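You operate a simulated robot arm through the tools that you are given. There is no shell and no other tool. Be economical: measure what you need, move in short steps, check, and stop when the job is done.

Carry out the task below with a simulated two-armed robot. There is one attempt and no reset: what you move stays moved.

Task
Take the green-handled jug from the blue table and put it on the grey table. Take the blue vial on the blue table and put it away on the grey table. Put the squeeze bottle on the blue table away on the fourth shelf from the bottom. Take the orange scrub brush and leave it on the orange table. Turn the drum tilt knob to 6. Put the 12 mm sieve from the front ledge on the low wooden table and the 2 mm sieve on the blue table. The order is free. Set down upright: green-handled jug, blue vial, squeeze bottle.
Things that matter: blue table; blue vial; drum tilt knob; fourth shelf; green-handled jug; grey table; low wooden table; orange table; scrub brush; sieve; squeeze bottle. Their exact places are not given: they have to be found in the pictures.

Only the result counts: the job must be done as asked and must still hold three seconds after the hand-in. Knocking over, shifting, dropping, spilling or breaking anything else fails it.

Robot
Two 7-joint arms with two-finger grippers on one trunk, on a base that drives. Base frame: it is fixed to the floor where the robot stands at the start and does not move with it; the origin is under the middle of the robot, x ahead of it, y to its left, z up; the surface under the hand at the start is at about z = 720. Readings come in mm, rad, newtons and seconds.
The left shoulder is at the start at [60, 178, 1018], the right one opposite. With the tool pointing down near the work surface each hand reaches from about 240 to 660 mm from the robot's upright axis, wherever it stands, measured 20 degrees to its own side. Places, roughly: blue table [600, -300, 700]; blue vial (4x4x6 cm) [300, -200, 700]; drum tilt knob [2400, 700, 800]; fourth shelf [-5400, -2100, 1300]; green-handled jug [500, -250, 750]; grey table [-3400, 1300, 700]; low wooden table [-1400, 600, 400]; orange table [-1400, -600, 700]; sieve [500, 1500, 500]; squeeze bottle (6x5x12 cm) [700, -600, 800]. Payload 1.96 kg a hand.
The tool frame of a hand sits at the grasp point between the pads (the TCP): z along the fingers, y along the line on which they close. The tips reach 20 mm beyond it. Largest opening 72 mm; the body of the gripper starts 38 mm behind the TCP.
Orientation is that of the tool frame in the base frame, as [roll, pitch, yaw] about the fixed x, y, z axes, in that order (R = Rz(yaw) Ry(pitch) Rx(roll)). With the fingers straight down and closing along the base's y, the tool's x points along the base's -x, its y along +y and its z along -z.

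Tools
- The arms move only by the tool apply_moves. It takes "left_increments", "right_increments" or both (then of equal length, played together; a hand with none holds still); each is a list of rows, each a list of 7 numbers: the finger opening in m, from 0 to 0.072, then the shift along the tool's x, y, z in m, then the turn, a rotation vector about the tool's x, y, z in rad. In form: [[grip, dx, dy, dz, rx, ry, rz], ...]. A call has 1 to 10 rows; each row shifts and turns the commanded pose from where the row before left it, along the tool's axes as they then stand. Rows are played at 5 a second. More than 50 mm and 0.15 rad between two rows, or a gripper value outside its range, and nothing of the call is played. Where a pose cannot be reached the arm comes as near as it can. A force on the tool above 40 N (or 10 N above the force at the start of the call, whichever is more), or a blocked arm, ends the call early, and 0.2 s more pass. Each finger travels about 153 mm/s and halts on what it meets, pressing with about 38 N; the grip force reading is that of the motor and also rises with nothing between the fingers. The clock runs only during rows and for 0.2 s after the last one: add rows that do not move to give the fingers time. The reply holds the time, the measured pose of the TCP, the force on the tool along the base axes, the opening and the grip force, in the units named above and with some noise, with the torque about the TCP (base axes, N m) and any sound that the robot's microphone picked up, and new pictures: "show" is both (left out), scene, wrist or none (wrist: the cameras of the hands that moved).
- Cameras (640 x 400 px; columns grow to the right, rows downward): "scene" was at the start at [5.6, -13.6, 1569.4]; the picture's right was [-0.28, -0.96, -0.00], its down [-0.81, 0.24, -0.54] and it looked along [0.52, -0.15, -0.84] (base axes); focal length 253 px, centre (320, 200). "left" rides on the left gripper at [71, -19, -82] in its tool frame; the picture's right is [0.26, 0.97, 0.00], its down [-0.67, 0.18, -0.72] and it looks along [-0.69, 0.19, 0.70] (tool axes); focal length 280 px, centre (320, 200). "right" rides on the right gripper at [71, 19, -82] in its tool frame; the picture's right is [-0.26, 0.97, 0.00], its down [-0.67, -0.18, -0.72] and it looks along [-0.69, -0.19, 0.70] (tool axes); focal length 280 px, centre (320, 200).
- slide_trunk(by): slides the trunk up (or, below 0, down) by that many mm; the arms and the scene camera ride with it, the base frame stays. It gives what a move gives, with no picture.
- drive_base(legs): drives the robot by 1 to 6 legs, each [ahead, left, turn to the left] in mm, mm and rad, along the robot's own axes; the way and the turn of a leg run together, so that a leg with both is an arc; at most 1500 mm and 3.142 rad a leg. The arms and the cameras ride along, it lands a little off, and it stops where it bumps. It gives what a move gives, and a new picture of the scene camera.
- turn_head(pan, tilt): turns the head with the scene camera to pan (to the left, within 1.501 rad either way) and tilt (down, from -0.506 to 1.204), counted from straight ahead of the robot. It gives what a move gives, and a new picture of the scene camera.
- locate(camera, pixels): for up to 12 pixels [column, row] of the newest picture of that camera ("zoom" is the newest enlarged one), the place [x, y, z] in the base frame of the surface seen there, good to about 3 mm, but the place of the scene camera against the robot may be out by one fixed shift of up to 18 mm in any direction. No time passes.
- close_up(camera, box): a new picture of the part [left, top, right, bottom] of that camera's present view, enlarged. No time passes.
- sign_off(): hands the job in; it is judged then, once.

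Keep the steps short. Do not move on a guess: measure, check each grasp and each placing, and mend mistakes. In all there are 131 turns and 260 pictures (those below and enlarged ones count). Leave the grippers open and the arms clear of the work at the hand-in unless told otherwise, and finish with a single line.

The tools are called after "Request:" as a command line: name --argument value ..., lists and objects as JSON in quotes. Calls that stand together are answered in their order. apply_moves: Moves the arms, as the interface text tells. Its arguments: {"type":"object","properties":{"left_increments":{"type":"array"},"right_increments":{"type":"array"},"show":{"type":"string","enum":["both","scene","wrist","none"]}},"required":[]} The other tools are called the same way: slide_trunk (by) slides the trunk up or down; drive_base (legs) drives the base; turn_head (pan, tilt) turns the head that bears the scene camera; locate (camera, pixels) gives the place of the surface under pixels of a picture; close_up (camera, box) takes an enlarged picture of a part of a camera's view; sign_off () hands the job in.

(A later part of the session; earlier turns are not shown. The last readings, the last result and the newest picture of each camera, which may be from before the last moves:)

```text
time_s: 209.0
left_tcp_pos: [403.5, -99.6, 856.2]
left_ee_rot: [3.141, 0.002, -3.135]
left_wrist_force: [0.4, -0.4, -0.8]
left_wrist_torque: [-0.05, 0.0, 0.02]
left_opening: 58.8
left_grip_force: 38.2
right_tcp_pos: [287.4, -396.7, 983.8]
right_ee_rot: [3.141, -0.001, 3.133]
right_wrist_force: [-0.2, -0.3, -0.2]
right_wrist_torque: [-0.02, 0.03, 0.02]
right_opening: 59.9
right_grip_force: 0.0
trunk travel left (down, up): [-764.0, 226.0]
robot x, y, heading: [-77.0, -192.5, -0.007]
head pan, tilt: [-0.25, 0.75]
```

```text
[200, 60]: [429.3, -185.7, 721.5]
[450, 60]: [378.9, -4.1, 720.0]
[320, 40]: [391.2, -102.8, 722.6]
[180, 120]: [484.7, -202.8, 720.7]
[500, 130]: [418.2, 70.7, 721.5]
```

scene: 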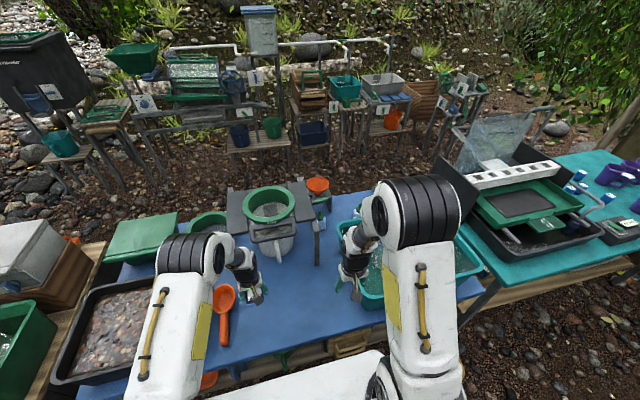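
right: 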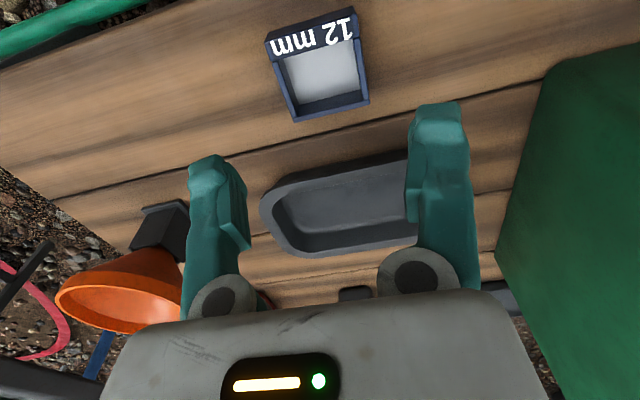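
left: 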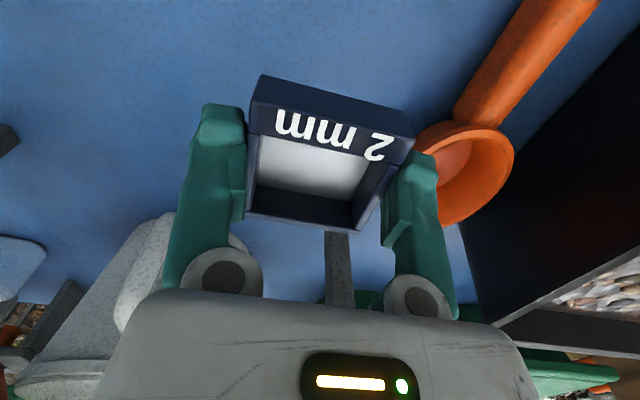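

Spot is free. Lowering to ≈744, releasing and rising.

Request:
apply_moves --left_increments '[[0, 0, -0.01, 0.04, 0, 0, 0], [0, 0, 0, 0.04, 0, 0, 0], [0, 0, 0, 0.02, 0, 0, 0], [0, 0, 0, 0.012, 0, 0, 0], [0, 0, 0, 0, 0, 0, 0], [0.064, 0, 0, 0, 0, 0, 0], [0.072, 0, 0, 0, 0, 0, 0], [0.072, 0, 0, -0.03, 0, 0, 0], [0.072, 0, 0, -0.045, 0, 0, 0], [0.072, 0, 0, -0.045, 0, 0, 0]]' --show "wrist"

```text
time_s: 211.2
left_tcp_pos: [401.1, -110.2, 866.2]
left_ee_rot: [-3.14, 0.001, -3.134]
left_wrist_force: [0.1, -0.8, 0.7]
left_wrist_torque: [0.01, 0.03, -0.04]
left_opening: 72.0
left_grip_force: 0.1
right_tcp_pos: [286.7, -397.6, 984.3]
right_ee_rot: [-3.141, 0.002, 3.134]
right_wrist_force: [0.3, -0.3, -0.3]
right_wrist_torque: [-0.02, -0.02, -0.01]
right_opening: 59.8
right_grip_force: 0.0
trunk travel left (down, up): [-764.0, 226.0]
robot x, y, heading: [-77.4, -191.9, -0.005]
head pan, tilt: [-0.25, 0.75]
```

left: 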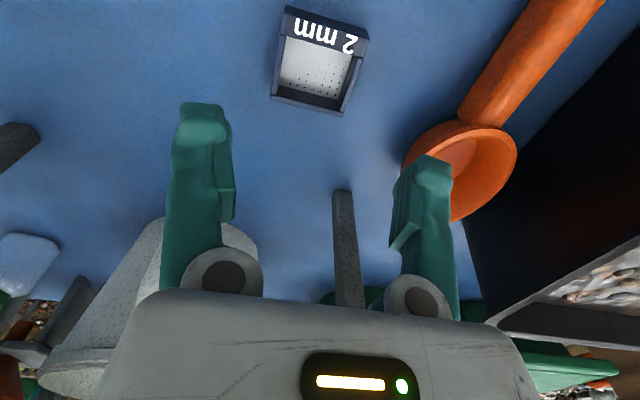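

2 mm sieve is placed. Now moving the right hand up and forward to look at both bottles.

Request:
apply_moves --right_increments '[[0.07, 0, 0, -0.045, 0, 0, 0], [0.07, 0, -0.01, -0.045, 0, 0, 0], [0.07, -0.04, -0.02, 0, 0, 0, 0], [0.07, -0.04, -0.02, 0, 0, 0, 0], [0.07, -0.04, -0.02, 0, 0, 0, 0], [0.07, -0.04, -0.02, 0, 0, 0, 0]]' --left_increments '[[0.07, 0.04, 0, -0.02, 0, 0, 0], [0.07, 0.04, 0.02, -0.03, 0, 0, 0], [0.07, 0.03, 0.03, -0.02, 0, 0, 0], [0.07, 0, 0.04, -0.02, 0, 0, 0], [0.07, 0, 0.04, 0, 0, 0, 0], [0.07, 0, 0, 0, 0, 0, 0]]'

```text
refused: row 2 steps farther than a row can; nothing moved
```

Request:
apply_moves --right_increments '[[0.07, 0, 0, -0.045, 0, 0, 0], [0.07, 0, -0.01, -0.045, 0, 0, 0], [0.07, -0.04, -0.02, 0, 0, 0, 0], [0.07, -0.04, -0.02, 0, 0, 0, 0], [0.07, -0.04, -0.02, 0, 0, 0, 0], [0.07, -0.04, -0.02, 0, 0, 0, 0]]' --left_increments '[[0.07, 0.04, 0, -0.02, 0, 0, 0], [0.07, 0.03, 0.02, -0.03, 0, 0, 0], [0.07, 0.03, 0.03, -0.02, 0, 0, 0], [0.07, 0, 0.04, -0.02, 0, 0, 0], [0.07, 0, 0.04, 0, 0, 0, 0], [0.07, 0, 0, 0, 0, 0, 0]]'

Request:
close_up --camera "right" --box '[160, 150, 480, 350]'

```text
time_s: 212.6
left_tcp_pos: [301.6, 17.6, 957.3]
left_ee_rot: [3.139, -0.002, -3.135]
left_wrist_force: [0.6, 0.8, -0.6]
left_wrist_torque: [0.01, 0.02, -0.03]
left_opening: 69.8
left_grip_force: 0.0
right_tcp_pos: [436.6, -485.2, 1072.1]
right_ee_rot: [3.14, 0.002, 3.135]
right_wrist_force: [0.5, -0.2, -0.7]
right_wrist_torque: [0.0, 0.01, -0.04]
right_opening: 70.1
right_grip_force: 0.0
right hand out of reach, approached as far as the arm can: row 6
trunk travel left (down, up): [-764.0, 226.0]
robot x, y, heading: [-77.6, -192.2, -0.003]
head pan, tilt: [-0.25, 0.75]
```

scene: 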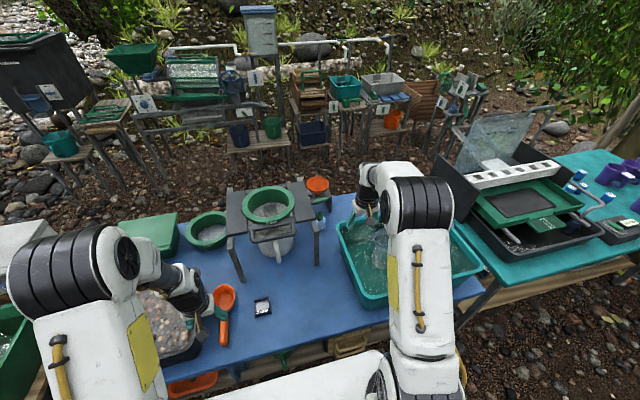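
right: 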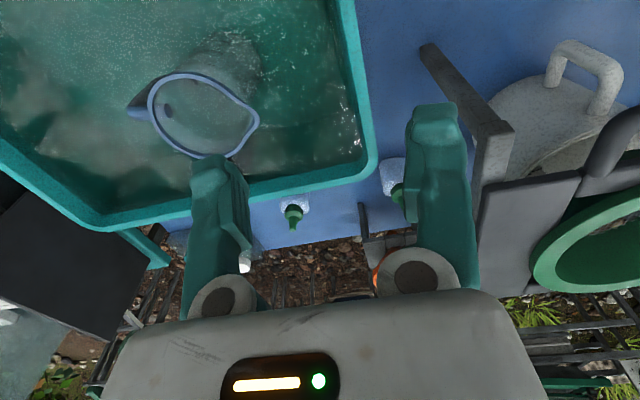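
left: 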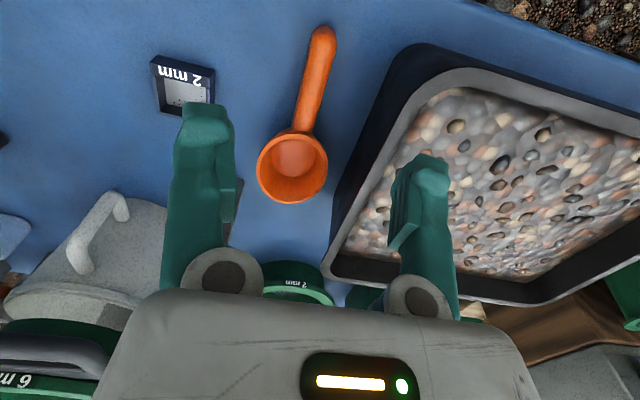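

```text
2.00 times, centred on (320, 250) of right
```

zoom: 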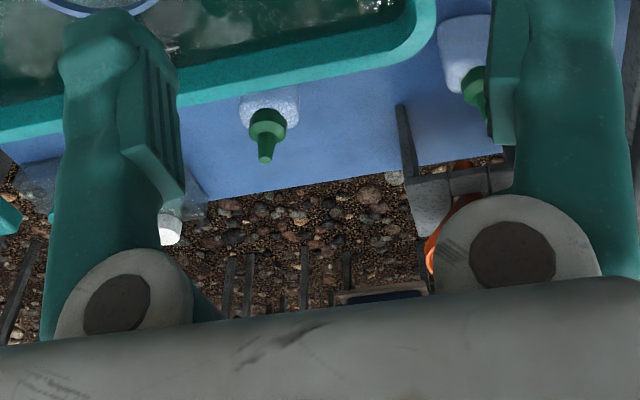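

Request:
locate --camera "right" --pixels '[[293, 205], [293, 218], [282, 203], [310, 203], [398, 195], [390, 170], [385, 162], [403, 165], [360, 215], [480, 170], [365, 175], [250, 250]]'

Request:
close_up --camera "right" --box '[270, 140, 430, 240]'

```text
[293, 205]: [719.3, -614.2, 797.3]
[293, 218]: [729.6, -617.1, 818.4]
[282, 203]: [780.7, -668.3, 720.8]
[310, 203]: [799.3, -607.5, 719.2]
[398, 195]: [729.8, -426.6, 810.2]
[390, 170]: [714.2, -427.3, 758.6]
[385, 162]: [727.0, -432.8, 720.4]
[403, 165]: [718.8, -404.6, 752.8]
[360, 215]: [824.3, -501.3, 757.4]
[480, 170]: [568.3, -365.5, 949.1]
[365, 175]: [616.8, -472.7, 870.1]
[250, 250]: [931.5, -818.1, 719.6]
```

```text
4.00 times, centred on (350, 190) of right
```

zoom: 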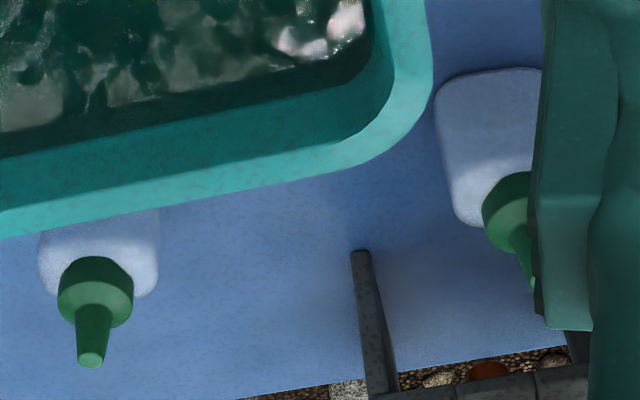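

Two alike bottles: A at (730,-615), B at (730,-425); the given place matches A. The trough blocks the front, so I'll fetch A from behind the table, which also leads to the drum knob. Driving round the cabinet's far end.

Request:
drive_base --legs '[[-420, 0, 0], [0, 0, 1.57], [1350, 0, 0], [1350, 0, 0], [0, 0, -1.57]]'

Request:
turn_head --pan 0 --tilt 0.6

Request:
locate --camera "scene" --pixels '[[320, 200], [320, 250], [400, 200], [450, 220], [250, 200], [320, 160], [380, 170], [440, 180]]'

```text
time_s: 235.5
left_tcp_pos: [-85.4, 2722.7, 956.5]
left_ee_rot: [3.141, -0.001, -3.139]
left_wrist_force: [-0.1, 0.8, 0.3]
left_wrist_torque: [-0.01, 0.03, 0.0]
left_opening: 70.0
left_grip_force: 0.1
right_tcp_pos: [48.7, 2221.9, 1073.4]
right_ee_rot: [-3.141, 0.003, 3.131]
right_wrist_force: [0.6, 0.0, -0.2]
right_wrist_torque: [-0.01, -0.01, -0.03]
right_opening: 70.1
right_grip_force: 0.2
trunk travel left (down, up): [-764.0, 226.0]
robot x, y, heading: [-462.8, 2512.9, -0.007]
head pan, tilt: [-0.25, 0.75]
```

scene: 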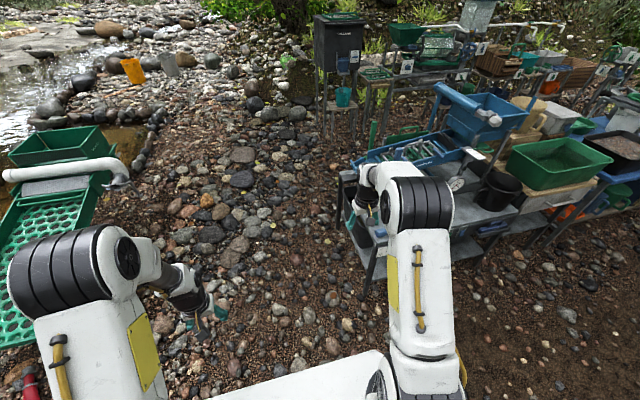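

```text
time_s: 236.3
left_tcp_pos: [-85.2, 2723.1, 958.5]
left_ee_rot: [-3.141, 0.0, -3.137]
left_wrist_force: [0.4, -0.1, 0.4]
left_wrist_torque: [0.0, 0.0, 0.02]
left_opening: 70.1
left_grip_force: 0.0
right_tcp_pos: [47.3, 2221.6, 1072.8]
right_ee_rot: [3.141, 0.003, 3.131]
right_wrist_force: [-0.7, 0.5, -0.2]
right_wrist_torque: [0.02, -0.03, 0.04]
right_opening: 70.1
right_grip_force: 0.0
trunk travel left (down, up): [-764.0, 226.0]
robot x, y, heading: [-461.6, 2513.3, -0.012]
head pan, tilt: [0.0, 0.6]
```

scene: 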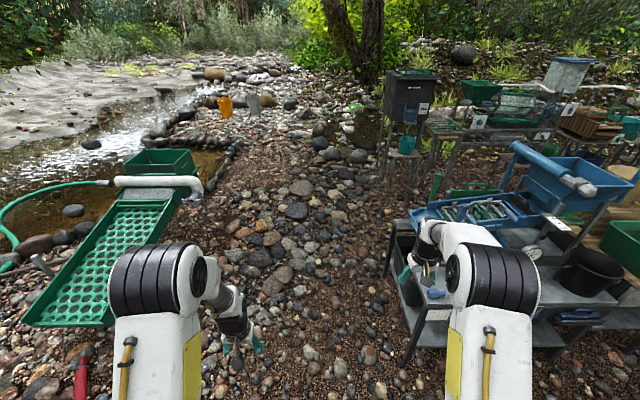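

```text
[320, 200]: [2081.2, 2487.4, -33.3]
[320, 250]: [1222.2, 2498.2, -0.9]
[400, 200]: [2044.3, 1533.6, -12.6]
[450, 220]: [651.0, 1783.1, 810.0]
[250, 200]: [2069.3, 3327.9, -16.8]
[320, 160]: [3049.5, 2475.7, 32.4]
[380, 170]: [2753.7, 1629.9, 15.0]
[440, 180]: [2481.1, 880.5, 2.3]
```

The way is open. Driving 1900 mm ahead, then turning right to look along the back corridor.

Request:
drive_base --legs '[[1450, 0, 0], [450, 0, 0], [0, 0, -1.56]]'

Request:
turn_head --pan 0.4 --tilt 0.5

Request:
locate --camera "scene" --pixels '[[320, 300], [200, 250], [320, 200], [400, 200], [450, 300], [150, 200], [250, 180], [100, 250]]'

```text
time_s: 249.6
left_tcp_pos: [1662.6, 2124.1, 957.0]
left_ee_rot: [-3.141, 0.0, 1.597]
left_wrist_force: [-0.2, -0.2, -1.2]
left_wrist_torque: [-0.03, 0.01, -0.02]
left_opening: 69.9
left_grip_force: 0.0
right_tcp_pos: [1162.5, 1981.2, 1072.5]
right_ee_rot: [-3.141, 0.004, 1.584]
right_wrist_force: [0.0, -1.0, 0.4]
right_wrist_torque: [-0.01, -0.03, 0.0]
right_opening: 69.8
right_grip_force: 0.1
trunk travel left (down, up): [-764.0, 226.0]
robot x, y, heading: [1443.0, 2499.9, -1.56]
head pan, tilt: [0.0, 0.6]
```

scene: 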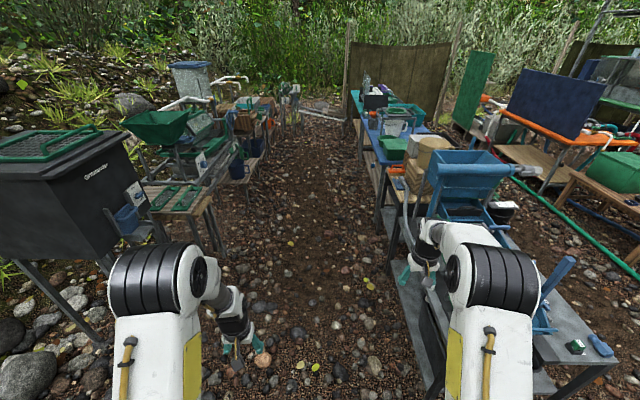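

```text
time_s: 250.5
left_tcp_pos: [1662.7, 2124.8, 957.0]
left_ee_rot: [-3.141, 0.0, 1.597]
left_wrist_force: [-0.1, 0.2, 0.1]
left_wrist_torque: [0.0, 0.01, 0.0]
left_opening: 69.9
left_grip_force: 0.0
right_tcp_pos: [1162.7, 1980.3, 1073.9]
right_ee_rot: [3.141, 0.003, 1.585]
right_wrist_force: [0.9, 0.0, -0.4]
right_wrist_torque: [-0.01, 0.01, -0.01]
right_opening: 70.1
right_grip_force: 0.1
trunk travel left (down, up): [-764.0, 226.0]
robot x, y, heading: [1442.4, 2498.7, -1.556]
head pan, tilt: [0.4, 0.499]
```

scene: 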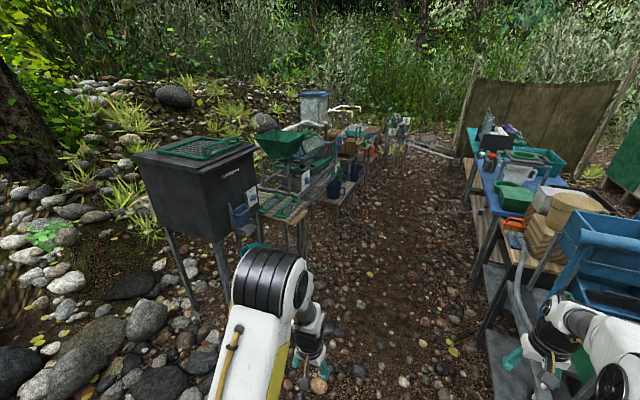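

```text
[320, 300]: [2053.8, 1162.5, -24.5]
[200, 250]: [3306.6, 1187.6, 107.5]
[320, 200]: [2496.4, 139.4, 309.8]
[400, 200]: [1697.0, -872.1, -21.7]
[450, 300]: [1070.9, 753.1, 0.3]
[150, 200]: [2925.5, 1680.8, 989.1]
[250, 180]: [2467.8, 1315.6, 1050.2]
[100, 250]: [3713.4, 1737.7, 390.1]
```

The corridor is clear. An orange item lies at (515,228) on the basin's cabinet; zooming on it.

Request:
close_up --camera "scene" --box '[440, 100, 640, 225]'

Request:
close_up --camera "scene" --box '[470, 200, 550, 250]'

Request:
locate --camera "zoom" --pixels '[[320, 200], [340, 180], [360, 220], [300, 240]]'

Request:
close_up --camera "scene" --box '[230, 80, 430, 205]'

```text
3.20 times, centred on (540, 162) of scene
```

zoom: 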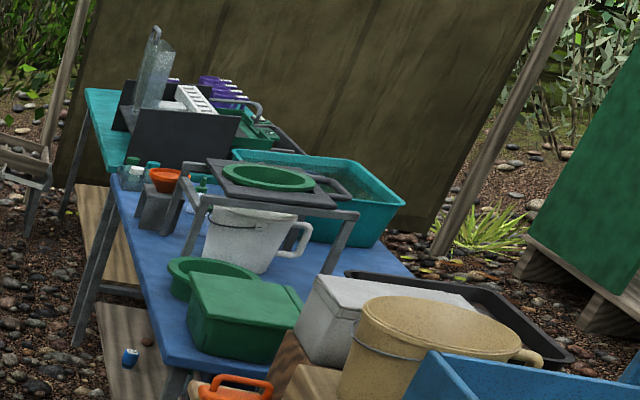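

```text
8.00 times, centred on (510, 225) of scene
```

zoom: 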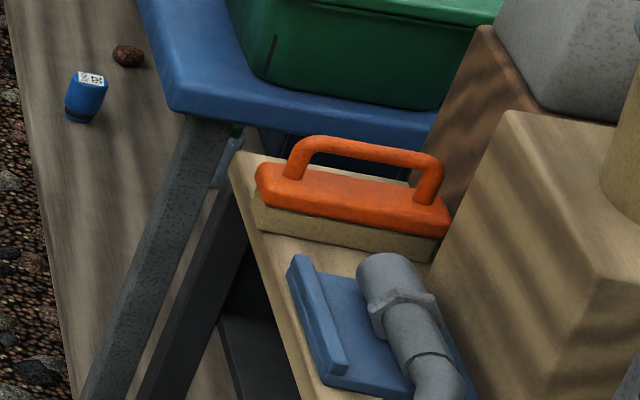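

```text
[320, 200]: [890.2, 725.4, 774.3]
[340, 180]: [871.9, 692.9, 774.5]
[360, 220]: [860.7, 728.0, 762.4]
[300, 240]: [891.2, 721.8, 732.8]
```

```text
3.20 times, centred on (330, 142) of scene
```

zoom: 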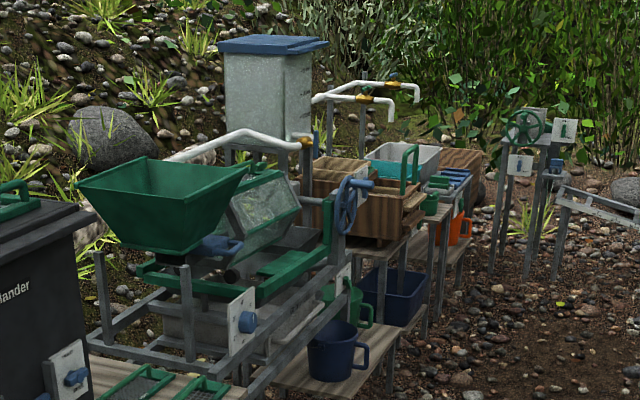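

Found the orange scrub brush at about (875,705,775) on the back edge. The knob lies opposite. Driving 1800 mm along the corridor, then turning left to face the trommel.

Request:
drive_base --legs '[[1400, 0, 0], [400, 0, 0], [0, 0, 1.556]]'

Request:
turn_head --pan 0.0 --tilt 0.6

Request:
close_up --camera "scene" --box '[200, 100, 460, 262]'

```text
time_s: 263.4
left_tcp_pos: [1844.7, 898.7, 957.7]
left_ee_rot: [-3.141, 0.0, -3.136]
left_wrist_force: [-0.1, 0.2, -0.4]
left_wrist_torque: [-0.01, -0.01, -0.02]
left_opening: 69.9
left_grip_force: 0.1
right_tcp_pos: [1976.7, 396.1, 1074.8]
right_ee_rot: [-3.141, 0.004, 3.134]
right_wrist_force: [0.0, -0.3, -0.7]
right_wrist_torque: [-0.02, 0.0, 0.04]
right_opening: 69.8
right_grip_force: 0.0
trunk travel left (down, up): [-764.0, 226.0]
robot x, y, heading: [1463.3, 688.0, -0.005]
head pan, tilt: [0.4, 0.499]
```

scene: 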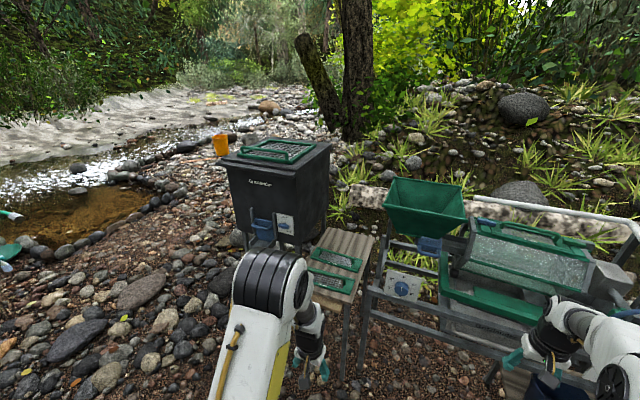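

```text
time_s: 264.2
left_tcp_pos: [1843.5, 898.5, 957.6]
left_ee_rot: [-3.142, 0.001, -3.137]
left_wrist_force: [-0.1, 0.1, -0.1]
left_wrist_torque: [-0.05, 0.01, 0.02]
left_opening: 69.9
left_grip_force: 0.1
right_tcp_pos: [1976.7, 395.9, 1072.9]
right_ee_rot: [-3.142, 0.002, 3.135]
right_wrist_force: [0.0, 0.3, -0.1]
right_wrist_torque: [-0.01, 0.01, 0.0]
right_opening: 70.0
right_grip_force: 0.1
trunk travel left (down, up): [-764.0, 226.0]
robot x, y, heading: [1462.1, 687.5, -0.009]
head pan, tilt: [0.0, 0.6]
```

scene: 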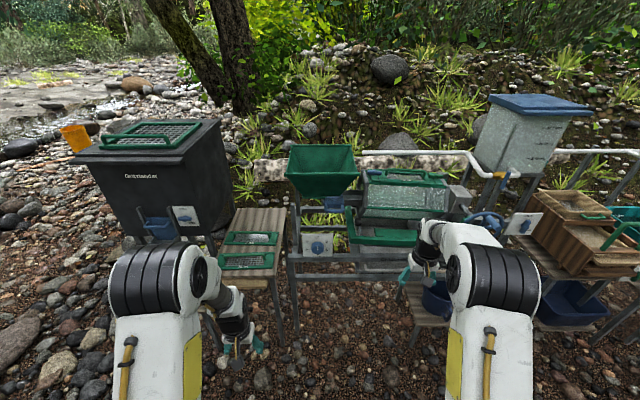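

```text
2.46 times, centred on (330, 181) of scene
```

zoom: 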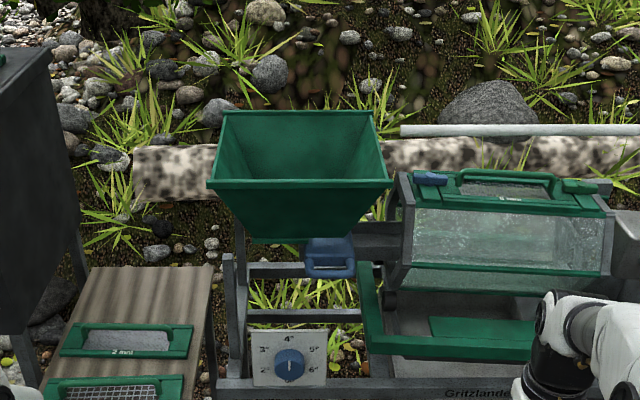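

The drum tilt dial shows at scene (317,245), with marks 2…6. Zooming and measuring.

Request:
close_up --camera "scene" --box '[290, 225, 346, 260]'

Request:
locate --camera "scene" --pixels '[[317, 248], [305, 240], [330, 240], [305, 252], [330, 252], [317, 238], [300, 262], [345, 258], [295, 210], [322, 205], [360, 240]]'

```text
11.43 times, centred on (318, 242) of scene
```

zoom: 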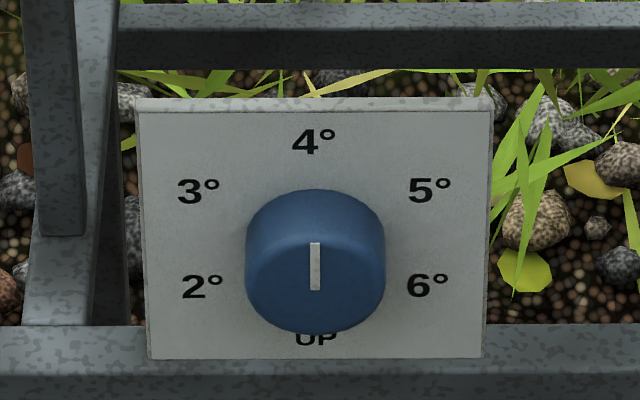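

```text
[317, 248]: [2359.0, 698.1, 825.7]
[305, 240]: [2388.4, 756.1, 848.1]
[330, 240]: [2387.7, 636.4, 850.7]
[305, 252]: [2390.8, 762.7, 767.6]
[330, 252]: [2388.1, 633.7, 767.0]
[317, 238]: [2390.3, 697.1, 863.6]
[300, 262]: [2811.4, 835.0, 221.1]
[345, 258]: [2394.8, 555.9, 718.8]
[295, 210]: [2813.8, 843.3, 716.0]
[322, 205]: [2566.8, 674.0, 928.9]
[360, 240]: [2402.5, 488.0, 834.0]
```

The pointer is at 4° (up); marks are 60° apart, so 6° is 120° clockwise. I'll use the left hand pointing forward: extend and begin pitching it up.

Request:
apply_moves --left_increments '[[0.072, -0.04, 0, 0, 0, 0, 0], [0.072, -0.04, 0, 0, 0, 0, 0], [0.072, -0.04, 0, 0, 0, 0, 0], [0.072, 0, 0, 0, 0, -0.143, 0], [0.072, 0, 0, 0, 0, -0.143, 0], [0.072, 0, 0, 0, 0, -0.143, 0], [0.072, 0, 0, 0, 0, -0.143, 0], [0.072, 0, 0, 0, 0, -0.143, 0], [0.072, 0, 0, 0, 0, -0.143, 0], [0.072, 0, 0, 0, 0, -0.143, 0]]' --show "none"

Request:
apply_moves --left_increments '[[0.072, 0, 0, 0, 0, -0.143, 0], [0.072, 0, 0, 0, 0, -0.143, 0], [0.072, 0, 0, 0, 0, -0.143, 0], [0.072, 0, 0, 0, 0, -0.14, 0], [0.072, 0, 0, 0, 0, 0, -0.148], [0.072, 0, 0, 0, 0, 0, -0.148], [0.072, 0, 0, 0, 0, 0, -0.148], [0.072, 0, 0, 0, 0, 0, -0.148], [0.072, 0, 0, 0, 0, 0, -0.148], [0.072, 0, 0, 0, 0, 0, -0.148]]'

```text
time_s: 266.4
left_tcp_pos: [1963.4, 898.8, 956.9]
left_ee_rot: [-3.141, 0.999, -3.138]
left_wrist_force: [0.0, 0.5, 0.2]
left_wrist_torque: [0.0, 0.01, -0.01]
left_opening: 72.0
left_grip_force: 0.0
right_tcp_pos: [1977.6, 396.3, 1072.5]
right_ee_rot: [-3.14, 0.001, 3.134]
right_wrist_force: [-0.7, 0.1, -0.6]
right_wrist_torque: [-0.01, -0.03, -0.02]
right_opening: 69.9
right_grip_force: 0.2
trunk travel left (down, up): [-764.0, 226.0]
robot x, y, heading: [1464.5, 691.3, -0.007]
head pan, tilt: [0.0, 0.6]
```

```text
time_s: 268.6
left_tcp_pos: [1965.2, 898.5, 957.0]
left_ee_rot: [-1.574, 0.68, -1.567]
left_wrist_force: [-0.6, 1.0, -0.1]
left_wrist_torque: [0.0, 0.01, -0.01]
left_opening: 71.9
left_grip_force: 0.0
right_tcp_pos: [1976.1, 396.4, 1072.6]
right_ee_rot: [3.141, 0.003, 3.134]
right_wrist_force: [-0.7, -0.2, 0.3]
right_wrist_torque: [-0.01, 0.01, 0.02]
right_opening: 70.1
right_grip_force: 0.0
trunk travel left (down, up): [-764.0, 226.0]
robot x, y, heading: [1463.8, 688.5, -0.011]
head pan, tilt: [0.0, 0.6]
```

scene: 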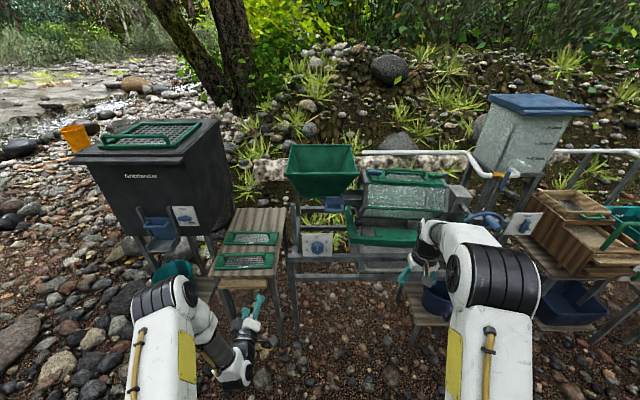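
left: 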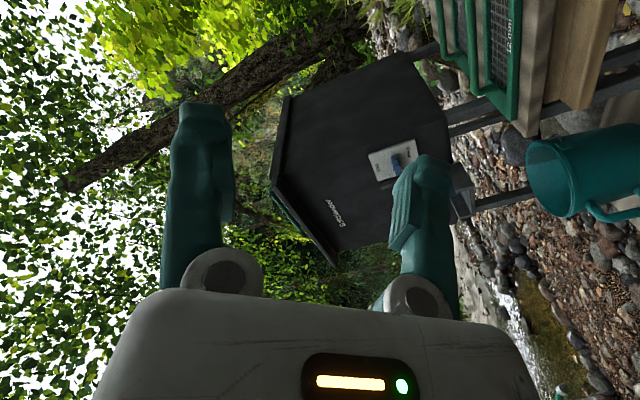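

The left hand points forward. Retracting the right hand, then driving so the left hand stands before the knob.

Request:
apply_moves --right_increments '[[0.06, 0.045, 0, 0, 0, 0, 0], [0.06, 0.045, 0, 0, 0, 0, 0], [0.06, 0.045, 0, 0, 0, 0, 0], [0.06, 0.045, 0, 0, 0, 0, 0]]' --show "none"

Request:
slide_trunk --by -157

Request:
drive_base --legs '[[0, -205, 0.005], [270, 0, 0]]'

Request:
close_up --camera "left" --box '[0, 0, 640, 400]'

```text
time_s: 269.6
left_tcp_pos: [1962.0, 899.0, 958.1]
left_ee_rot: [-1.57, 0.683, -1.566]
left_wrist_force: [-0.2, 0.1, 0.1]
left_wrist_torque: [0.02, -0.01, 0.0]
left_opening: 72.2
left_grip_force: 0.0
right_tcp_pos: [1795.1, 398.4, 1073.1]
right_ee_rot: [-3.141, 0.004, 3.136]
right_wrist_force: [-0.2, -0.2, 0.4]
right_wrist_torque: [0.0, -0.04, 0.0]
right_opening: 60.1
right_grip_force: 0.2
trunk travel left (down, up): [-764.0, 226.0]
robot x, y, heading: [1465.1, 688.2, -0.005]
head pan, tilt: [0.0, 0.6]
```

```text
time_s: 271.5
left_tcp_pos: [1962.9, 898.9, 799.3]
left_ee_rot: [-1.573, 0.682, -1.568]
left_wrist_force: [0.9, 0.1, 0.0]
left_wrist_torque: [-0.01, 0.0, -0.01]
left_opening: 72.1
left_grip_force: 0.0
right_tcp_pos: [1796.9, 397.2, 915.7]
right_ee_rot: [-3.141, 0.003, 3.133]
right_wrist_force: [0.2, -0.2, 0.4]
right_wrist_torque: [-0.03, 0.01, 0.02]
right_opening: 60.0
right_grip_force: 0.0
trunk travel left (down, up): [-607.0, 383.0]
robot x, y, heading: [1463.3, 692.5, -0.007]
head pan, tilt: [0.0, 0.6]
```

```text
time_s: 274.6
left_tcp_pos: [2233.7, 695.3, 800.6]
left_ee_rot: [-1.575, 0.682, -1.566]
left_wrist_force: [0.5, 0.1, -0.1]
left_wrist_torque: [-0.02, -0.03, 0.01]
left_opening: 71.9
left_grip_force: 0.1
right_tcp_pos: [2069.2, 192.9, 915.3]
right_ee_rot: [-3.14, 0.001, 3.137]
right_wrist_force: [-0.7, -0.8, -0.4]
right_wrist_torque: [-0.05, 0.04, 0.0]
right_opening: 60.0
right_grip_force: 0.1
trunk travel left (down, up): [-607.0, 383.0]
robot x, y, heading: [1732.2, 485.4, -0.006]
head pan, tilt: [0.0, 0.6]
```

scene: 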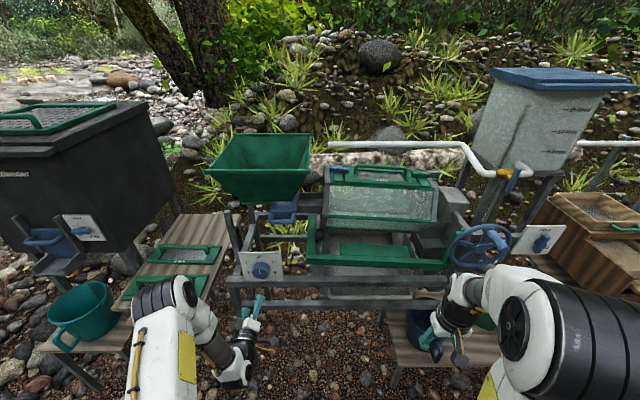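

```text
1.00 times, centred on (320, 200) of left (not enlarged: the box is as wide or as high as the picture)
```

zoom: 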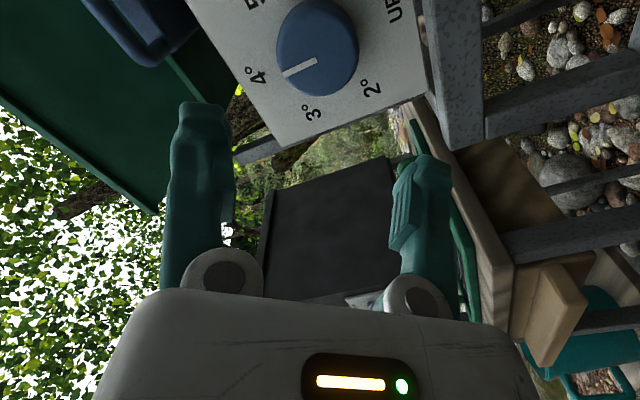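

The left wrist camera sees the knob at (318,45). Measuring it.

Request:
locate --camera "zoom" --pixels '[[318, 45], [285, 30], [352, 20], [345, 82], [300, 75], [330, 60], [280, 110], [395, 70], [240, 50], [290, 70], [315, 90], [358, 50]]'

```text
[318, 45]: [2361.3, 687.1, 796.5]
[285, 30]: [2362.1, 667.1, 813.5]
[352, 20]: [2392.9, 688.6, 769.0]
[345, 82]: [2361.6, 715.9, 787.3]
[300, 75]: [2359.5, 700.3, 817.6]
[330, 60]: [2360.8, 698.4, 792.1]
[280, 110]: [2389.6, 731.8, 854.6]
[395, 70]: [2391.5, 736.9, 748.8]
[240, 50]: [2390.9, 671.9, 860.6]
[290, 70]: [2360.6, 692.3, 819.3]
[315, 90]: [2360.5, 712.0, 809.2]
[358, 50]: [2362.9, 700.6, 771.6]
```

Knob centre ≈ (2361,690,796), diameter ≈56. Aligning, then advancing to TCP x≈2364.

Request:
apply_moves --left_increments '[[0.072, 0.0066, 0.0006, 0.03, 0, 0, 0], [0.072, 0, 0, 0.03, 0, 0, 0], [0.072, 0, 0, 0.02, 0, 0, 0], [0.072, 0, 0, 0, 0, 0, 0]]' --show "wrist"

Request:
locate --camera "left" --pixels '[[320, 100], [280, 100], [360, 100], [320, 130], [250, 120], [390, 120]]'

```text
time_s: 275.6
left_tcp_pos: [2313.2, 690.8, 795.5]
left_ee_rot: [-1.574, 0.683, -1.564]
left_wrist_force: [-0.4, -0.1, -0.5]
left_wrist_torque: [-0.01, 0.01, 0.01]
left_opening: 71.8
left_grip_force: 0.1
right_tcp_pos: [2068.2, 193.0, 914.8]
right_ee_rot: [3.141, 0.004, 3.139]
right_wrist_force: [0.3, 0.2, -0.1]
right_wrist_torque: [-0.04, 0.0, -0.01]
right_opening: 60.2
right_grip_force: 0.1
trunk travel left (down, up): [-607.0, 383.0]
robot x, y, heading: [1735.5, 486.8, 0.001]
head pan, tilt: [0.0, 0.6]
```

left: 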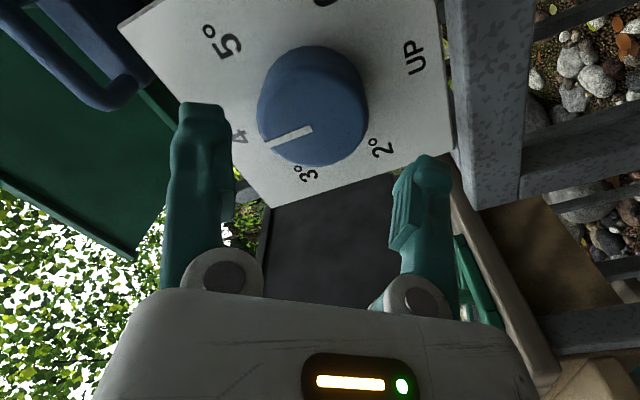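

```text
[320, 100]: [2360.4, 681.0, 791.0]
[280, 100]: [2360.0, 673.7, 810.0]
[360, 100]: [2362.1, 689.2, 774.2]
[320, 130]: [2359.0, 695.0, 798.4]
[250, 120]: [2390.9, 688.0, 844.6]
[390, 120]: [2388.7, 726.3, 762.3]
```

Aligned. Advancing 50 mm over the knob.

Request:
apply_moves --left_increments '[[0.072, 0, 0, 0.02, 0, 0, 0], [0.072, 0, 0, 0.018, 0, 0, 0], [0.072, 0, 0, 0.012, 0, 0, 0], [0.072, 0, 0, 0, 0, 0, 0], [0.05, 0, 0, 0, 0, 0, 0], [0.03, 0, 0, 0, 0, 0, 0], [0.0, 0, 0, 0, 0, 0, 0], [0.0, 0, 0, 0, 0, 0, 0]]' --show "wrist"

```text
time_s: 277.4
left_tcp_pos: [2363.0, 689.5, 795.7]
left_ee_rot: [-1.572, 0.684, -1.564]
left_wrist_force: [6.1, -6.5, 9.3]
left_wrist_torque: [0.07, -0.09, -0.34]
left_opening: 56.8
left_grip_force: 39.7
right_tcp_pos: [2068.7, 192.1, 915.0]
right_ee_rot: [3.141, 0.002, 3.138]
right_wrist_force: [0.6, 0.0, 0.0]
right_wrist_torque: [0.02, 0.01, 0.01]
right_opening: 60.0
right_grip_force: 0.1
trunk travel left (down, up): [-607.0, 383.0]
robot x, y, heading: [1733.6, 482.4, -0.008]
head pan, tilt: [0.0, 0.6]
```

left: 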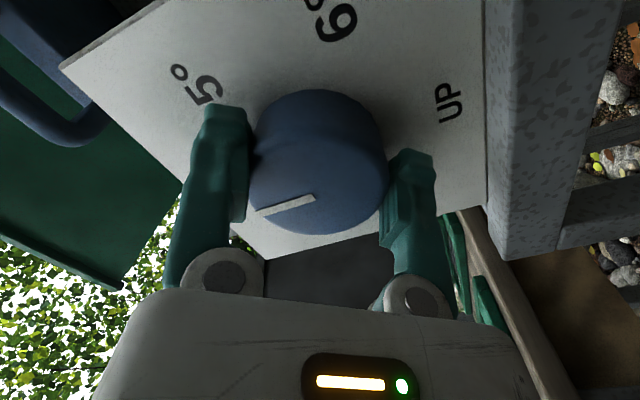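

Knob gripped (56.8 mm). Turning clockwise 1.4 rad first.

Request:
apply_moves --left_increments '[[0, 0, 0, 0, 0, 0, 0.14], [0, 0, 0, 0, 0, 0, 0.14], [0, 0, 0, 0, 0, 0, 0.14], [0, 0, 0, 0, 0, 0, 0.14], [0, 0, 0, 0, 0, 0, 0.14], [0, 0, 0, 0, 0, 0, 0.14], [0, 0, 0, 0, 0, 0, 0.14], [0, 0, 0, 0, 0, 0, 0.14], [0, 0, 0, 0, 0, 0, 0.14], [0, 0, 0, 0, 0, 0, 0.14]]' --show "wrist"

```text
time_s: 279.6
left_tcp_pos: [2363.0, 695.7, 793.5]
left_ee_rot: [1.572, 1.06, 1.585]
left_wrist_force: [6.7, 29.6, 7.0]
left_wrist_torque: [-0.19, -0.36, -0.05]
left_opening: 56.7
left_grip_force: 40.3
right_tcp_pos: [2069.3, 195.5, 917.5]
right_ee_rot: [-3.139, 0.003, 3.137]
right_wrist_force: [0.5, 0.0, -0.4]
right_wrist_torque: [0.0, 0.04, 0.0]
right_opening: 59.9
right_grip_force: 0.1
trunk travel left (down, up): [-607.0, 383.0]
robot x, y, heading: [1730.0, 482.7, -0.0]
head pan, tilt: [0.0, 0.6]
```

left: 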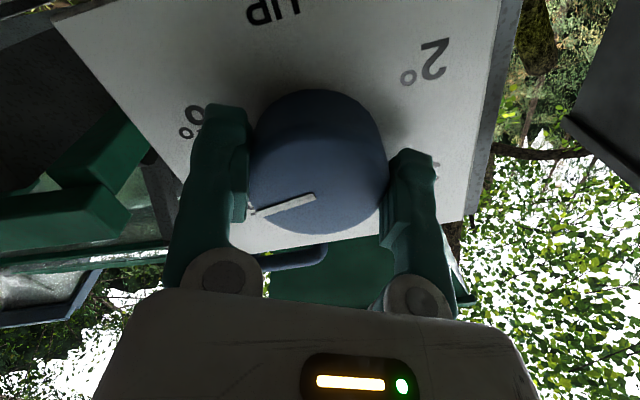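

The knob follows the hand. Side force of 30 N along y: I'll ease 5 mm that way and turn the remaining 0.69 rad.

Request:
apply_moves --left_increments '[[0, 0, 0.005, 0, 0, 0, 0], [0, 0, 0, 0, 0, 0, 0.139], [0, 0, 0, 0, 0, 0, 0.139], [0, 0, 0, 0, 0, 0, 0.139], [0, 0, 0, 0, 0, 0, 0.139], [0, 0, 0, 0, 0, 0, 0.139], [0, 0, 0, 0, 0, 0, 0]]' --show "wrist"

```text
time_s: 281.2
left_tcp_pos: [2361.6, 700.1, 797.7]
left_ee_rot: [1.572, 0.364, 1.583]
left_wrist_force: [4.6, 29.5, 12.6]
left_wrist_torque: [-0.08, 0.2, 0.32]
left_opening: 56.2
left_grip_force: 39.7
right_tcp_pos: [2067.7, 194.4, 917.5]
right_ee_rot: [-3.138, 0.001, 3.138]
right_wrist_force: [0.3, 0.0, -0.6]
right_wrist_torque: [-0.02, -0.02, 0.02]
right_opening: 60.2
right_grip_force: 0.1
trunk travel left (down, up): [-607.0, 383.0]
robot x, y, heading: [1732.5, 484.0, -0.003]
head pan, tilt: [0.0, 0.6]
```

left: 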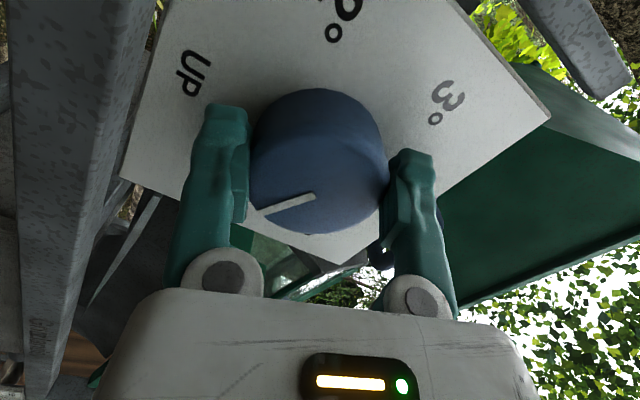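

Total turn is 120°. Opening and backing off to read the dial.

Request:
apply_moves --left_increments '[[0.072, 0, 0, 0, 0, 0, 0], [0.072, 0, 0, 0, 0, 0, 0], [0.072, 0, 0, -0.02, 0, 0, 0], [0.072, 0, 0, -0.04, 0, 0, 0], [0.072, 0, 0, -0.045, 0, 0, 0], [0.072, 0, 0, -0.045, 0, 0, 0]]' --show "wrist"

Request:
close_up --camera "scene" --box '[220, 240, 300, 290]'

```text
time_s: 282.6
left_tcp_pos: [2211.8, 693.6, 798.8]
left_ee_rot: [1.573, 0.366, 1.578]
left_wrist_force: [-0.6, -1.1, -0.3]
left_wrist_torque: [0.02, 0.01, -0.01]
left_opening: 72.1
left_grip_force: 0.1
right_tcp_pos: [2068.9, 192.0, 916.6]
right_ee_rot: [3.141, 0.004, 3.14]
right_wrist_force: [0.2, 0.3, -0.1]
right_wrist_torque: [-0.01, 0.04, 0.01]
right_opening: 59.9
right_grip_force: 0.1
trunk travel left (down, up): [-607.0, 383.0]
robot x, y, heading: [1733.8, 482.8, -0.002]
head pan, tilt: [0.0, 0.6]
```

left: 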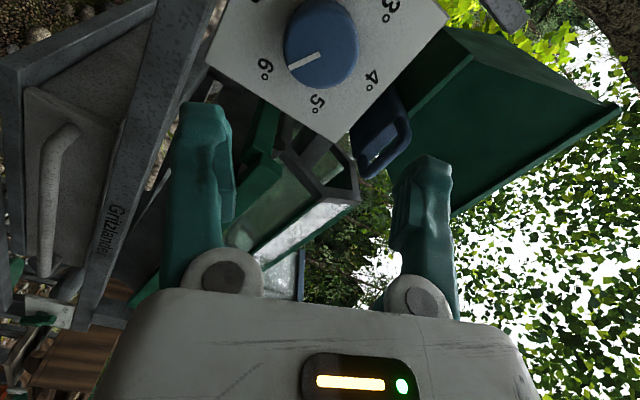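

```text
8.00 times, centred on (260, 265) of scene
```

zoom: 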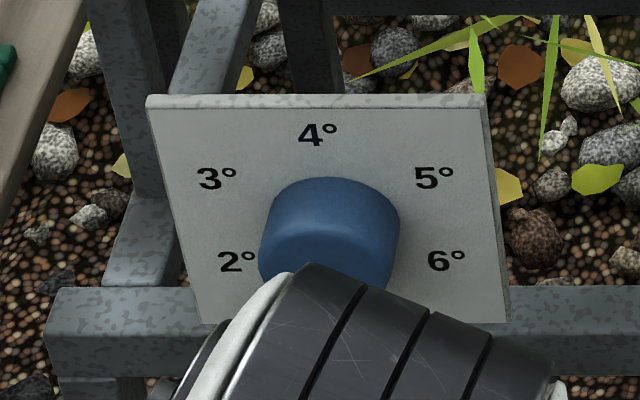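

Checking the pointer against the 6° mark by enlarged left view.

Request:
close_up --camera "left" --box '[220, 0, 420, 125]'

Request:
locate --camera "left" --pixels '[[290, 66], [316, 54], [265, 68], [317, 103], [370, 79], [320, 40], [390, 10]]'

```text
3.20 times, centred on (320, 62) of left
```

zoom: 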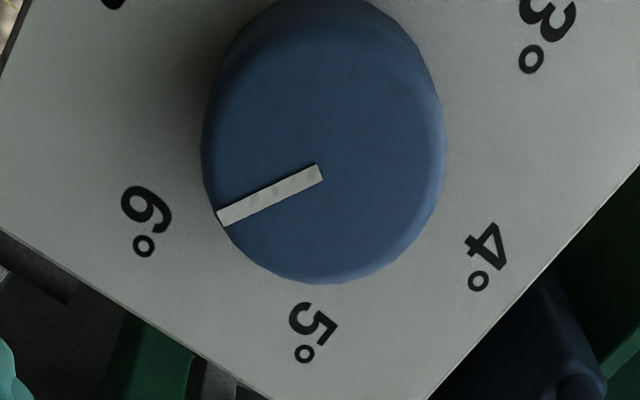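

```text
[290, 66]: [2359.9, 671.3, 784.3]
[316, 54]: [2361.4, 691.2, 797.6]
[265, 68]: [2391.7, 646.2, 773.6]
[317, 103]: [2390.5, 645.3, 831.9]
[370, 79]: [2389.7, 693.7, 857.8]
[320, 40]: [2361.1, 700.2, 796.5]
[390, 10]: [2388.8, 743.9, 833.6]
```

The pointer is at ~120° (6°). Now I'll back away, reshape the left hand (upright roll, tilted 40° down) for the bottle, and turn toward the tables' back side.

Request:
drive_base --legs '[[-280, 0, 0]]'

Request:
apply_moves --left_increments '[[0.072, 0, 0, 0, 0, 0, -0.15], [0.072, 0, 0, 0, 0, 0, -0.15], [0.072, 0, 0, 0, 0, 0, -0.15], [0.072, 0, 0, 0, 0, 0, -0.15], [0.072, 0, 0, 0, 0, 0, -0.15], [0.072, 0, 0, 0, 0, 0, -0.15], [0.072, 0, 0, 0, 0, 0, -0.15], [0.072, 0, 0, 0, 0, 0, -0.15], [0.072, 0, 0, 0, 0, 0.14, 0], [0.072, 0, 0, 0, 0, 0.14, 0]]' --show "none"

Request:
apply_moves --left_increments '[[0.072, 0, 0, 0, 0, 0.14, 0], [0.072, 0, 0, 0, 0, 0.14, 0], [0.072, 0, 0, 0, 0, 0.14, 0], [0.072, 0, 0, 0, 0, 0, 0]]' --show "none"

Request:
slide_trunk --by 150

Request:
drive_base --legs '[[0, 0, 3.141]]'

Request:
turn_head --pan 0 --tilt 0.8

```text
time_s: 284.6
left_tcp_pos: [1933.4, 693.9, 798.2]
left_ee_rot: [1.573, 0.363, 1.578]
left_wrist_force: [-0.4, 0.1, 1.3]
left_wrist_torque: [-0.01, 0.05, 0.0]
left_opening: 72.0
left_grip_force: 0.1
right_tcp_pos: [1788.2, 192.9, 916.4]
right_ee_rot: [3.141, 0.003, 3.137]
right_wrist_force: [-0.9, -0.5, 0.8]
right_wrist_torque: [-0.02, -0.01, 0.01]
right_opening: 60.0
right_grip_force: 0.0
trunk travel left (down, up): [-607.0, 383.0]
robot x, y, heading: [1450.2, 483.2, -0.003]
head pan, tilt: [0.0, 0.6]
```

scene: 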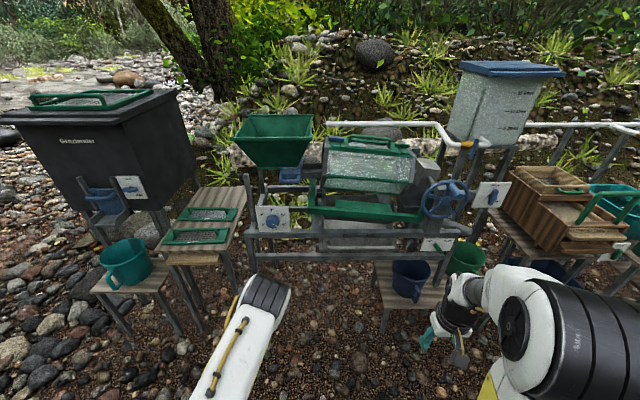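

```text
time_s: 286.8
left_tcp_pos: [1933.2, 694.1, 798.0]
left_ee_rot: [3.121, 1.287, 3.13]
left_wrist_force: [-0.5, -0.1, -0.6]
left_wrist_torque: [-0.02, -0.03, 0.01]
left_opening: 71.8
left_grip_force: 0.0
right_tcp_pos: [1788.8, 193.5, 916.9]
right_ee_rot: [-3.142, 0.005, 3.137]
right_wrist_force: [1.0, 0.5, 0.0]
right_wrist_torque: [-0.02, -0.03, 0.01]
right_opening: 60.0
right_grip_force: 0.0
trunk travel left (down, up): [-607.0, 383.0]
robot x, y, heading: [1453.4, 484.0, 0.0]
head pan, tilt: [0.0, 0.6]
```

```text
time_s: 287.8
left_tcp_pos: [1935.6, 693.6, 799.8]
left_ee_rot: [3.132, 0.868, 3.141]
left_wrist_force: [-0.6, -0.1, -0.5]
left_wrist_torque: [0.0, 0.01, 0.01]
left_opening: 71.8
left_grip_force: 0.2
right_tcp_pos: [1788.0, 194.7, 915.8]
right_ee_rot: [3.141, 0.004, 3.136]
right_wrist_force: [-0.2, 0.0, -0.1]
right_wrist_torque: [0.0, -0.02, -0.02]
right_opening: 60.3
right_grip_force: 0.0
trunk travel left (down, up): [-607.0, 383.0]
robot x, y, heading: [1452.2, 483.5, -0.006]
head pan, tilt: [0.0, 0.6]
```

```text
time_s: 289.5
left_tcp_pos: [1933.1, 694.3, 946.5]
left_ee_rot: [3.131, 0.868, 3.141]
left_wrist_force: [-0.1, 0.3, -0.4]
left_wrist_torque: [0.02, 0.0, -0.01]
left_opening: 71.6
left_grip_force: 0.0
right_tcp_pos: [1788.5, 194.3, 1065.9]
right_ee_rot: [-3.141, 0.002, 3.137]
right_wrist_force: [-0.1, -0.8, -0.7]
right_wrist_torque: [0.01, -0.04, 0.01]
right_opening: 59.8
right_grip_force: 0.0
trunk travel left (down, up): [-757.0, 233.0]
robot x, y, heading: [1451.5, 483.7, -0.003]
head pan, tilt: [0.0, 0.6]
```

```text
time_s: 297.3
left_tcp_pos: [973.3, 269.1, 948.7]
left_ee_rot: [3.13, 0.869, 0.007]
left_wrist_force: [-0.5, 0.8, -0.1]
left_wrist_torque: [0.02, 0.0, -0.01]
left_opening: 72.2
left_grip_force: 0.0
right_tcp_pos: [1115.3, 771.3, 1066.5]
right_ee_rot: [-3.141, 0.005, 0.004]
right_wrist_force: [-0.1, 0.6, -0.1]
right_wrist_torque: [0.03, -0.04, 0.0]
right_opening: 59.9
right_grip_force: 0.1
trunk travel left (down, up): [-757.0, 233.0]
robot x, y, heading: [1452.3, 483.2, -3.137]
head pan, tilt: [0.0, 0.6]
```

scene: 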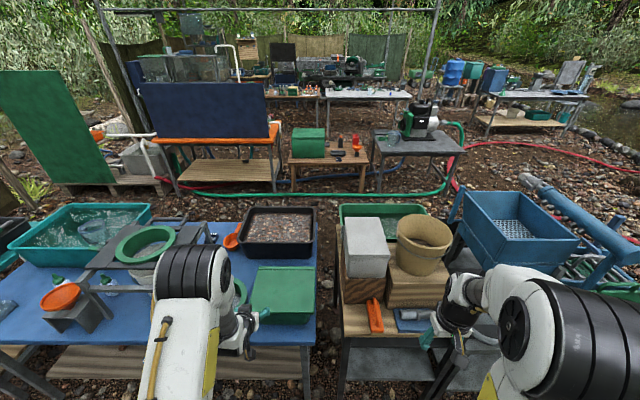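

```text
time_s: 298.0
left_tcp_pos: [974.5, 269.8, 948.3]
left_ee_rot: [3.131, 0.871, 0.007]
left_wrist_force: [0.5, -0.2, -0.1]
left_wrist_torque: [-0.01, -0.02, -0.01]
left_opening: 72.1
left_grip_force: 0.0
right_tcp_pos: [1116.3, 771.6, 1066.0]
right_ee_rot: [3.141, 0.002, 0.003]
right_wrist_force: [0.4, -0.8, 0.0]
right_wrist_torque: [-0.02, 0.03, -0.02]
right_opening: 59.7
right_grip_force: 0.1
trunk travel left (down, up): [-757.0, 233.0]
robot x, y, heading: [1455.5, 487.4, -3.138]
head pan, tilt: [0.0, 0.799]
```

scene: 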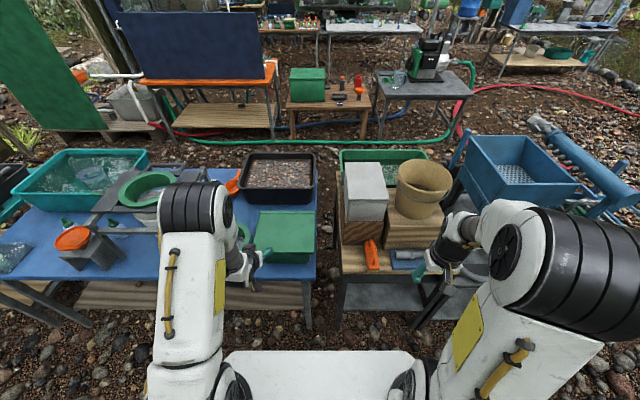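

The brush shows at (371,255), bar pointing toward me. Measuring it and the surroundings.

Request:
close_up --camera "scene" --box '[325, 220, 437, 290]'

Request:
locate --camera "zoom" --pixels '[[265, 120], [265, 150], [270, 200], [270, 255], [240, 180], [300, 200], [262, 105], [100, 260], [380, 220], [250, 275]]'

```text
5.71 times, centred on (381, 255) of scene
```

zoom: 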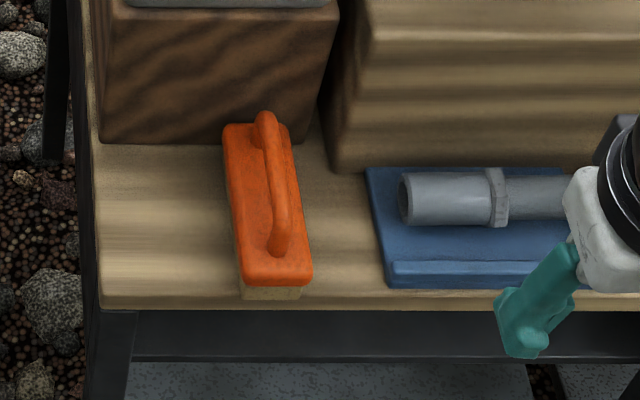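

```text
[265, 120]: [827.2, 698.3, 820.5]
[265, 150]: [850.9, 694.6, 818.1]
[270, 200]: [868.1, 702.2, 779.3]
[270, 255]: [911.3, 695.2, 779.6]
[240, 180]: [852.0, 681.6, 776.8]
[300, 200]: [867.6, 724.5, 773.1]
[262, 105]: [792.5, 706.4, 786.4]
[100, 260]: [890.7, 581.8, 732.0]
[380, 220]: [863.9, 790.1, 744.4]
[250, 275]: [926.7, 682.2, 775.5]
```

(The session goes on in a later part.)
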